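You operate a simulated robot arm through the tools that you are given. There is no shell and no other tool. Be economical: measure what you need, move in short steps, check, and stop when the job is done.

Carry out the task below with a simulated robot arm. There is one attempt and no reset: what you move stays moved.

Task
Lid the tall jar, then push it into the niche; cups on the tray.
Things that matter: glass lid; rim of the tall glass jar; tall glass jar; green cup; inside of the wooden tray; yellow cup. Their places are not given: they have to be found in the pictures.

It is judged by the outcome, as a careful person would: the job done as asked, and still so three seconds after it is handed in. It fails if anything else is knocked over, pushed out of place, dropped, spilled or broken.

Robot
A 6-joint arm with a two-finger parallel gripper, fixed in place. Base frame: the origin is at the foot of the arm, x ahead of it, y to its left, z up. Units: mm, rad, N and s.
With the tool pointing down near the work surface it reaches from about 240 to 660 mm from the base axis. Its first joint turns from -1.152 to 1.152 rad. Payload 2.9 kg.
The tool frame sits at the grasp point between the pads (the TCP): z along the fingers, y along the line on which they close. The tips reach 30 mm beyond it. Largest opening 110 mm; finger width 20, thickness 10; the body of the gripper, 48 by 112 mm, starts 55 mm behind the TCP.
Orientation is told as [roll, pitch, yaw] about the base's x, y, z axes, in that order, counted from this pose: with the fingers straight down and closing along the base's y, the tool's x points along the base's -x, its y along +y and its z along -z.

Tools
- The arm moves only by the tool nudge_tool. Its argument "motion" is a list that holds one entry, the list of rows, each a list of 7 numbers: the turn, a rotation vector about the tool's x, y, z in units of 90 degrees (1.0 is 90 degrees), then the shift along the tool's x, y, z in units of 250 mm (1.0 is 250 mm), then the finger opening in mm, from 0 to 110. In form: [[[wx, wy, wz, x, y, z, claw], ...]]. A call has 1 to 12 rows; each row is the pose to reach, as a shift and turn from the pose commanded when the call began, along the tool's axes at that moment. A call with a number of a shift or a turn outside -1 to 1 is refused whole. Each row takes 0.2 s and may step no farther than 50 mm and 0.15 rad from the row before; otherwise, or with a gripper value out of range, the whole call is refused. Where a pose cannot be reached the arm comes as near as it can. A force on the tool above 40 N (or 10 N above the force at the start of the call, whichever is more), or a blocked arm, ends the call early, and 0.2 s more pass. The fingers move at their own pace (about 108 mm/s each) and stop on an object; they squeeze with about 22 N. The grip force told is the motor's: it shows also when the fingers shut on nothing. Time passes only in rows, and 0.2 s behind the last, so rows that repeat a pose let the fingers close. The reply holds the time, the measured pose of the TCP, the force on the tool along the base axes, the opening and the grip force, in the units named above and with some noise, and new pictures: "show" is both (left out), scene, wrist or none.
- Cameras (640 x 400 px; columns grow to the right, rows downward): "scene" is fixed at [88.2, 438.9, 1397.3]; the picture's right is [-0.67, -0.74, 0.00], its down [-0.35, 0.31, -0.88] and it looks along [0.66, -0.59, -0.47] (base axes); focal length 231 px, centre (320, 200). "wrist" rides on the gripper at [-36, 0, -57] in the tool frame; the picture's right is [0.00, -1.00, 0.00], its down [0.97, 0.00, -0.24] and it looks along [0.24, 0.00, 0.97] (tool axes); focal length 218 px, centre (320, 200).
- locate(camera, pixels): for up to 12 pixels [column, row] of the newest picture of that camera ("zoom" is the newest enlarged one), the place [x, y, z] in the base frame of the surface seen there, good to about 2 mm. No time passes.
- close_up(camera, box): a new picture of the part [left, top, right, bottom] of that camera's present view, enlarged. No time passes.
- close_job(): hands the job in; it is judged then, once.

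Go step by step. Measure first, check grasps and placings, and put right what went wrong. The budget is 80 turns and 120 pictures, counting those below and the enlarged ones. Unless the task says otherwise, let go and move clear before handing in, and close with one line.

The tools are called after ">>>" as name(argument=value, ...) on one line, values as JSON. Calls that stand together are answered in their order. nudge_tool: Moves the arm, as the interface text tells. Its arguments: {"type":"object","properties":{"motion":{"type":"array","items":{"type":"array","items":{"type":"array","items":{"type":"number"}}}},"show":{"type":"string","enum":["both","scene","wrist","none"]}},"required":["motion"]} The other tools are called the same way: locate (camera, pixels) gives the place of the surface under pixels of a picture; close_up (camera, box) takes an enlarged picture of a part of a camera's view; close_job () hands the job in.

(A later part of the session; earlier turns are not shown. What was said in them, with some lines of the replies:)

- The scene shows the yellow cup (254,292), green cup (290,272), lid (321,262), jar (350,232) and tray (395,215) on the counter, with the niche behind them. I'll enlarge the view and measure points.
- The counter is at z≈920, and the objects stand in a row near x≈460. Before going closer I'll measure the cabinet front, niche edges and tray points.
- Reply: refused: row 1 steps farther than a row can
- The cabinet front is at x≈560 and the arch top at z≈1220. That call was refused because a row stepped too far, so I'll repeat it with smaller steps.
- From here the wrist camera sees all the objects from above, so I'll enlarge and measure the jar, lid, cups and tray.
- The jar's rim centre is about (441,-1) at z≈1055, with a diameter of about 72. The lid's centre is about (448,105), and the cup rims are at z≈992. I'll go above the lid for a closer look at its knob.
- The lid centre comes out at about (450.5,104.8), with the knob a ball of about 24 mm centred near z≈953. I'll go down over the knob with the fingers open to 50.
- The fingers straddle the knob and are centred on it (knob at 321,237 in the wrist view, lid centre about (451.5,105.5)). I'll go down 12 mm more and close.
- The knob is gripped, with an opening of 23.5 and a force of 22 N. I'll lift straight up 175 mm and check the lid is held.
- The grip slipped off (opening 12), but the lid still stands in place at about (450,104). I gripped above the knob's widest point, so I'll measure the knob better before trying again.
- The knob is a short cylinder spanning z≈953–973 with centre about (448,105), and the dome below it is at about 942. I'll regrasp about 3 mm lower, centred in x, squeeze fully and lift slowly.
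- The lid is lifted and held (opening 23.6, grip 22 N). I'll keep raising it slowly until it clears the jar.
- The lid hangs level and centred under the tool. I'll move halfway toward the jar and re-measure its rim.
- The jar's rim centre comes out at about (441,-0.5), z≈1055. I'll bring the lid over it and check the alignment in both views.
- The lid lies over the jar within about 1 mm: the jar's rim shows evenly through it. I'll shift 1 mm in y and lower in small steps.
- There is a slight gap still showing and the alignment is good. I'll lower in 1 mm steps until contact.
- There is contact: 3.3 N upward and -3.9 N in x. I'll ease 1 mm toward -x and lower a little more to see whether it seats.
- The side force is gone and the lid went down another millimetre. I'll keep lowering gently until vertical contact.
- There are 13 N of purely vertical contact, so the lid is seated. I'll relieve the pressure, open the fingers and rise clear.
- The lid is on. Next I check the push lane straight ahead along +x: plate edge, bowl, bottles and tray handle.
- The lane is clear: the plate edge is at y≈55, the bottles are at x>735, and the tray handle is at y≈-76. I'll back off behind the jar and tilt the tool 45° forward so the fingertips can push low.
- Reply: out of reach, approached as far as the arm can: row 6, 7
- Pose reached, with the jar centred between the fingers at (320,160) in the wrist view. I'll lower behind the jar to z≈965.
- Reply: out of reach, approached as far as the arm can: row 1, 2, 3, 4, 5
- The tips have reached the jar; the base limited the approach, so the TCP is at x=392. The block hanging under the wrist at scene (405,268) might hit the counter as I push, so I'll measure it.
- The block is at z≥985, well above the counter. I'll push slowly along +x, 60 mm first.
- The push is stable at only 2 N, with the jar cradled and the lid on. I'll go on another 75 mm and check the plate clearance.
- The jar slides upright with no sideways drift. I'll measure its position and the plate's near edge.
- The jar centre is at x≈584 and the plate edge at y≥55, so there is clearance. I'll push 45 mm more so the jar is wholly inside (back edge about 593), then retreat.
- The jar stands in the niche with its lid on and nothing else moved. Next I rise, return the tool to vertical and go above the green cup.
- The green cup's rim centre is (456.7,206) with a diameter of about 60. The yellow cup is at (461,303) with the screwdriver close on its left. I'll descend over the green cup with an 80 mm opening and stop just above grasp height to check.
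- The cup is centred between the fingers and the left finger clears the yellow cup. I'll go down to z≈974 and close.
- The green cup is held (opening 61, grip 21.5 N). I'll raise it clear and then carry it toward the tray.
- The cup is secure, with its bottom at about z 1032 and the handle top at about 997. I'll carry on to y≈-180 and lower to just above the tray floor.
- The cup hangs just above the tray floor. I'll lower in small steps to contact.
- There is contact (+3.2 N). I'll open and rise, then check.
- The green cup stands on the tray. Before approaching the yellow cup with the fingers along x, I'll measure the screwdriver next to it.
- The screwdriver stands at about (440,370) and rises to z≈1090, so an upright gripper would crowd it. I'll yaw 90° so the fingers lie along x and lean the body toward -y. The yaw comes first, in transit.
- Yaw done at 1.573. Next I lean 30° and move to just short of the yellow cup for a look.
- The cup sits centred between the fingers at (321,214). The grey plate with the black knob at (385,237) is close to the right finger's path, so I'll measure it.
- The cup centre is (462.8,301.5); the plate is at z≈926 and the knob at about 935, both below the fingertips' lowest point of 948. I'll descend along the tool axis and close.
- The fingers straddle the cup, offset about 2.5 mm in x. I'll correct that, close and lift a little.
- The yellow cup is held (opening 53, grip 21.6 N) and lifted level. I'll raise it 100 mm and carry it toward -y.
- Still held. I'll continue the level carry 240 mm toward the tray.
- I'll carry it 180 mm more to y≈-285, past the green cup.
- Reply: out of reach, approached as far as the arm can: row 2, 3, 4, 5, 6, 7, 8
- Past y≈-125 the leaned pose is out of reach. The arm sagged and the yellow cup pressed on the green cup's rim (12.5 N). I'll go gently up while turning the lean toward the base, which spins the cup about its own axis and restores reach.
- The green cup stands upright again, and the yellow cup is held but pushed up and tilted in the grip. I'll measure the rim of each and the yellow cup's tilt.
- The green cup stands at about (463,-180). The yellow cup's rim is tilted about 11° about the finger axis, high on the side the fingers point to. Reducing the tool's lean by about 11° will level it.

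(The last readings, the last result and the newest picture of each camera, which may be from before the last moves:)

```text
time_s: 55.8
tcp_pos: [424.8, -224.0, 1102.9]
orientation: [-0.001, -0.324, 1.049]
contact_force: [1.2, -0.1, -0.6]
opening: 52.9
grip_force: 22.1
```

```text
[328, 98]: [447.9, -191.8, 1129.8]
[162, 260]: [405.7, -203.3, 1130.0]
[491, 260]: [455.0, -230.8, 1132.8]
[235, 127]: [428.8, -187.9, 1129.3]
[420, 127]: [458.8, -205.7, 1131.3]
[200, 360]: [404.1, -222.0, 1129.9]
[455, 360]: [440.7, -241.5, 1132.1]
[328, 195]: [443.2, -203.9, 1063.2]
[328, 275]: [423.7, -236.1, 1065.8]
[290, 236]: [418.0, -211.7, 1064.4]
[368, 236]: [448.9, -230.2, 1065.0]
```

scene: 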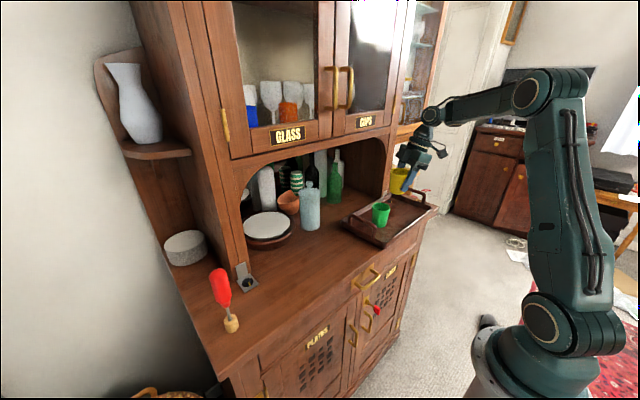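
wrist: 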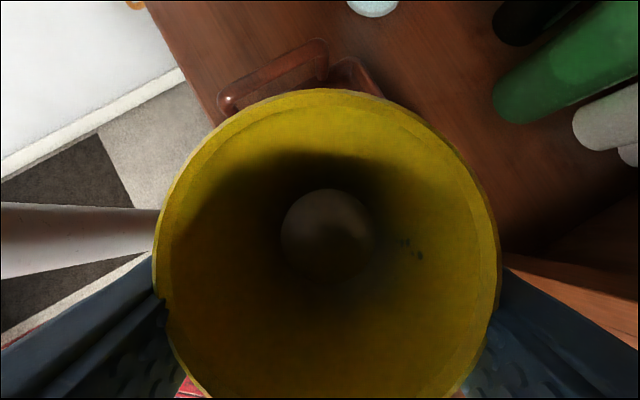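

The rim is now level within about 3 mm, with the cup centre at about (431,-218) and its bottom at about 1059. I'll move over to (462,-285) while turning the lean further toward the base for reach.

>>> nudge_tool(motion=[[[0.0235, 0, 0.07, 0.025, -0.037, -0.008, 0], [0.047, 0, 0.14, 0.049, -0.074, -0.017, 0], [0.07, 0, 0.21, 0.074, -0.111, -0.025, 0], [0.094, 0, 0.281, 0.099, -0.149, -0.033, 0], [0.118, 0, 0.351, 0.123, -0.186, -0.042, 0], [0.141, 0, 0.421, 0.148, -0.223, -0.05, 0], [0.141, 0, 0.421, 0.148, -0.223, -0.05, 0]]])

>>> close_up(camera="scene", box=[340, 140, 450, 250])

>>> locate(camera="wrist", pixels=[[328, 98], [162, 260], [491, 260], [235, 127], [420, 127], [200, 360], [455, 360], [328, 195], [328, 275], [290, 236], [368, 236]])

```text
time_s: 57.4
tcp_pos: [453.3, -286.5, 1105.2]
orientation: [0.002, -0.324, 0.348]
contact_force: [-0.2, -1.0, -0.2]
opening: 52.7
grip_force: 21.9
```

scene: 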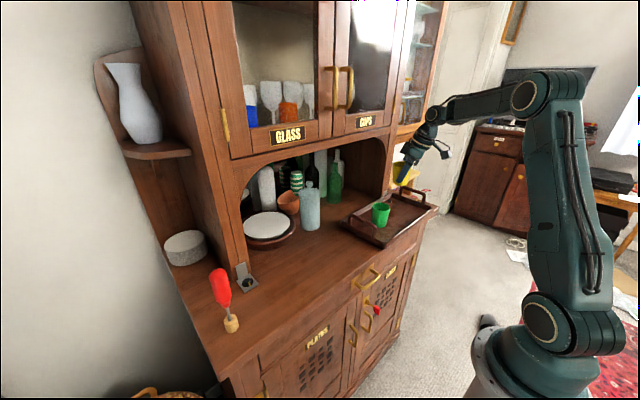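
wrist: 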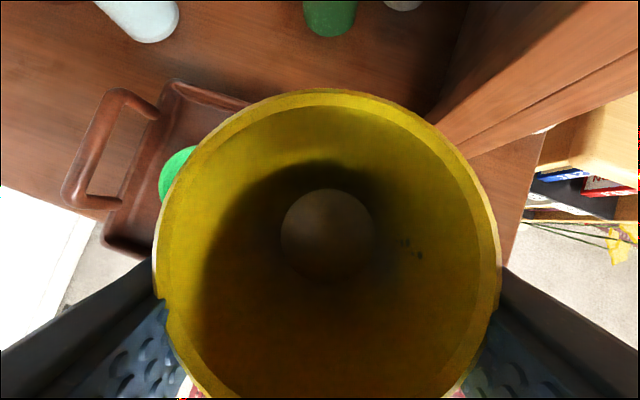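

```text
3.64 times, centred on (395, 195) of scene
```

zoom: 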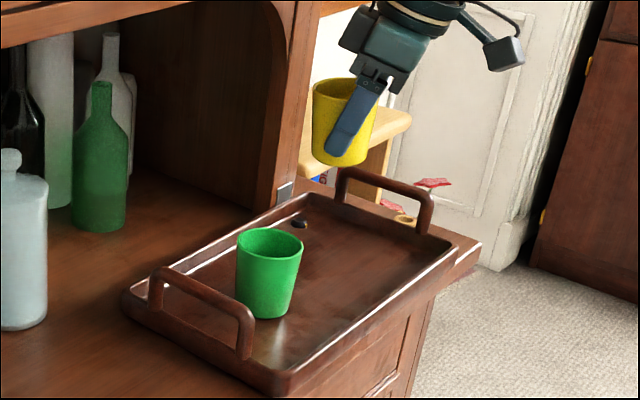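

```text
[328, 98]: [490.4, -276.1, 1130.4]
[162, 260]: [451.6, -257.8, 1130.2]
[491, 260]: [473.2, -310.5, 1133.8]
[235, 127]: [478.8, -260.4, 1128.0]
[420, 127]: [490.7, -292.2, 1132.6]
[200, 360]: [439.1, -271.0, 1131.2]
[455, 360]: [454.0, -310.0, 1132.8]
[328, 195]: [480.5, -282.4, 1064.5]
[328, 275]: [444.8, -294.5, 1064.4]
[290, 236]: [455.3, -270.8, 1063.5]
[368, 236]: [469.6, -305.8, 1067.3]
```

The yellow cup is over free tray at (463,-284), tilted about 3° sideways. I'll correct that small roll and descend 112 mm.

>>> nudge_tool(motion=[[[-0.02, 0, 0, 0.02, 0, 0.06, 0], [-0.037, 0, 0, 0.055, 0, 0.164, 0], [-0.037, 0, 0, 0.085, 0, 0.253, 0], [-0.037, 0, 0, 0.11, 0, 0.328, 0], [-0.037, 0, 0, 0.13, 0, 0.388, 0], [-0.037, 0, 0, 0.1425, 0, 0.425, 0], [-0.037, 0, 0, 0.1425, 0, 0.425, 0]]])

>>> close_up(camera="scene", box=[350, 160, 440, 240])

>>> locate(camera="wrist", pixels=[[328, 98], [162, 260], [491, 260], [200, 360], [455, 360]])

```text
time_s: 59.0
tcp_pos: [454.5, -286.5, 992.7]
orientation: [0.059, -0.325, 0.351]
contact_force: [-0.1, 0.0, -1.7]
opening: 53.1
grip_force: 22.1
```

scene: 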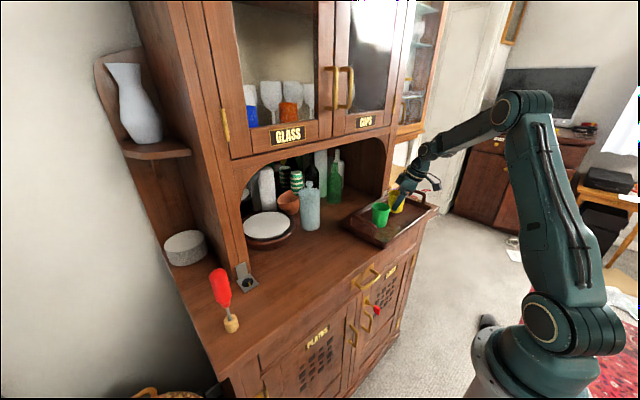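
wrist: 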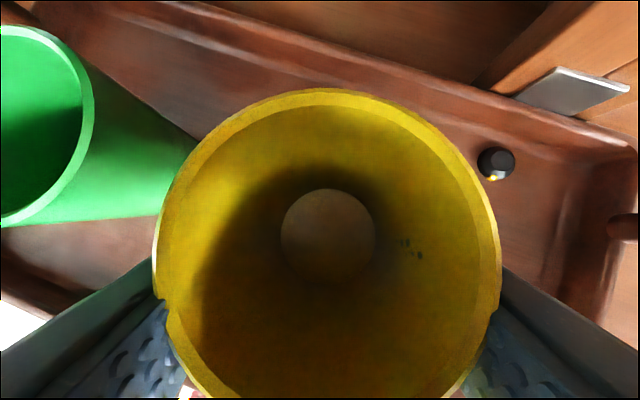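

```text
5.00 times, centred on (395, 200) of scene
```

zoom: 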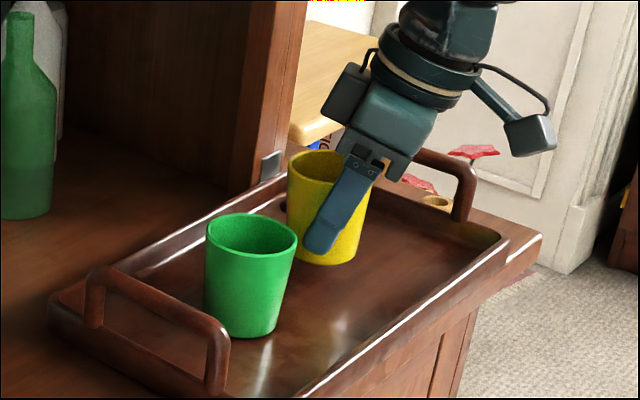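

```text
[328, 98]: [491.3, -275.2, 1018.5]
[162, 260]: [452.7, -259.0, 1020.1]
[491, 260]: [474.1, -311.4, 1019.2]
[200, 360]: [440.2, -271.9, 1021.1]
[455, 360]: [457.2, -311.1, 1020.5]
```

The rim is level at z≈1020 (on the floor it should read about 1001). I'll lower in small steps to contact.

>>> nudge_tool(motion=[[[0, 0, 0, 0.0102, 0, 0.0303, 0], [0, 0, 0, 0.0165, 0, 0.0493, 0], [0, 0, 0, 0.019, 0, 0.0569, 0], [0, 0, 0, 0.0216, 0, 0.0644, 0], [0, 0, 0, 0.0229, 0, 0.0682, 0]]], show="none")

>>> close_up(camera="scene", box=[350, 160, 440, 240])

```text
time_s: 60.2
tcp_pos: [454.7, -284.7, 976.0]
orientation: [0.058, -0.326, 0.354]
contact_force: [-3.3, -0.6, 10.9]
opening: 52.9
grip_force: 22.6
```

```text
5.00 times, centred on (395, 200) of scene
```

zoom: 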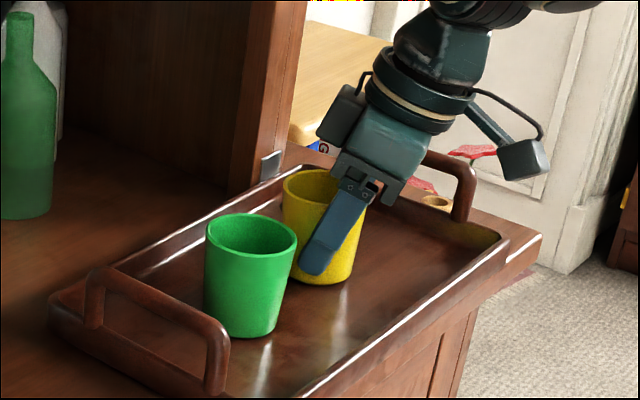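

There is firm contact (10.9 N). I'll ease up 1 mm, open, and withdraw along the tool axis.

>>> nudge_tool(motion=[[[0, 0, 0, -0.0013, 0, -0.0038, 0], [0, 0, 0, -0.0013, 0, -0.0038, 66], [0, 0, 0, -0.0013, 0, -0.0038, 76], [0, 0, 0, -0.0013, 0, -0.03, 76], [0, 0, 0, -0.0013, 0, -0.12, 76], [0, 0, 0, -0.0013, 0, -0.27, 76], [0, 0, 0, -0.0013, 0, -0.45, 76], [0, 0, 0, -0.0013, 0, -0.63, 76]]])

>>> close_up(camera="scene", box=[230, 150, 450, 270])

>>> locate(camera="scene", pixels=[[381, 203], [379, 213], [372, 207], [388, 208], [397, 191], [391, 194], [405, 195], [397, 200]])

```text
time_s: 62.0
tcp_pos: [408.7, -309.2, 1122.7]
orientation: [0.058, -0.326, 0.351]
contact_force: [-0.6, 0.3, 1.3]
opening: 75.9
grip_force: 0.0
```

scene: 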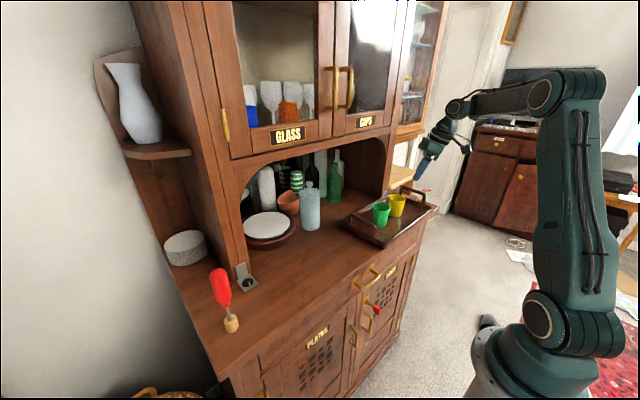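
wrist: 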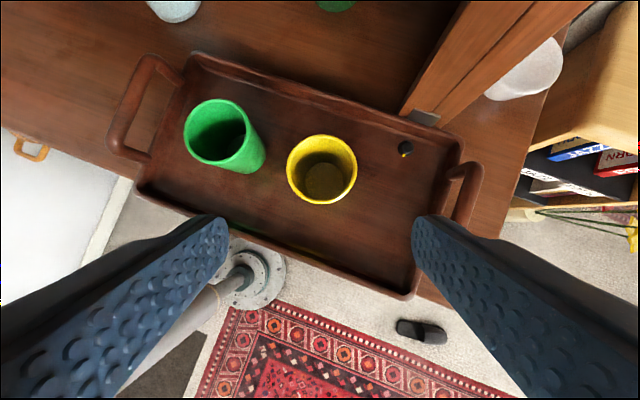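

```text
2.91 times, centred on (340, 210) of scene
```

zoom: 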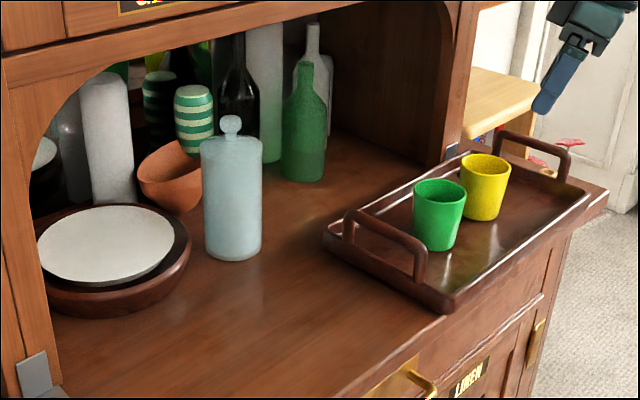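

```text
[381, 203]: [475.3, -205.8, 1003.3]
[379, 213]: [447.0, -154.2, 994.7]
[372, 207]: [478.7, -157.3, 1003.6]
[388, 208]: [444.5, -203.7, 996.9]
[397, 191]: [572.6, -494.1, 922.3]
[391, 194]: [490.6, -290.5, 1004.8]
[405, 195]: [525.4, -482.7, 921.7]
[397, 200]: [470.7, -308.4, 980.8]
```

Both cups stand on the tray, and the jar stands lidded in the niche. The green rim readings vary a little, so I'll check that it sits flat.

>>> close_up(camera="wrist", box=[160, 70, 400, 220])

>>> locate(camera="zoom", pixels=[[145, 80], [72, 145], [225, 155], [165, 247], [345, 250], [517, 260], [430, 178], [430, 343]])

>>> close_up(camera="scene", box=[355, 180, 425, 240])

```text
2.67 times, centred on (280, 145) of wrist
```

zoom: 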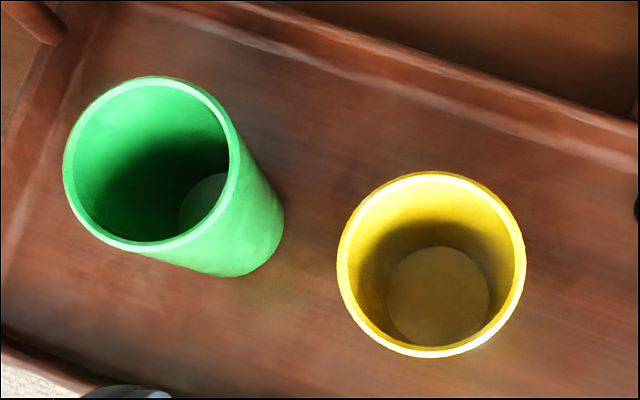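

```text
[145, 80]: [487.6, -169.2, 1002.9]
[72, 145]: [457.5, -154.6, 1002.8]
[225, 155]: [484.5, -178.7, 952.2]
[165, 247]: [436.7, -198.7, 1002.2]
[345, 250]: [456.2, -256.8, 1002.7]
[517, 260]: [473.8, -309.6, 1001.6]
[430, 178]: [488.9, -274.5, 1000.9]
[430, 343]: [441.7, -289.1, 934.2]
```

```text
6.67 times, centred on (390, 210) of scene
```

zoom: 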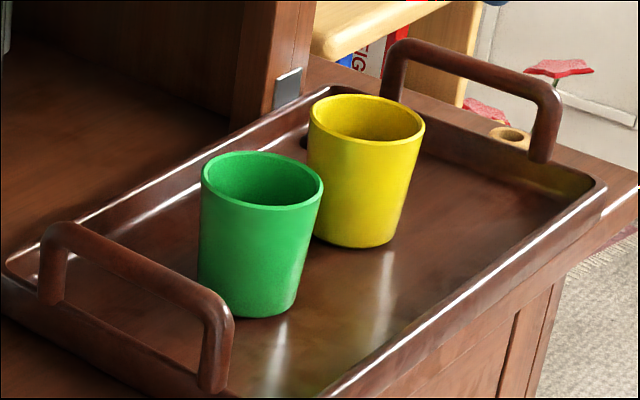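

Both cup rims read level at z≈1002 on the tray floor. The lidded jar stands upright inside the niche, nothing else has moved, and the arm is clear, so I'm handing in.

>>> close_job()

```text
The job is handed in.
```

The tall jar is lidded and pushed into the niche, and the green and yellow cups stand upright on the tray; while I was carrying the yellow cup it pressed on the green one and tipped it briefly, but it settled upright again.
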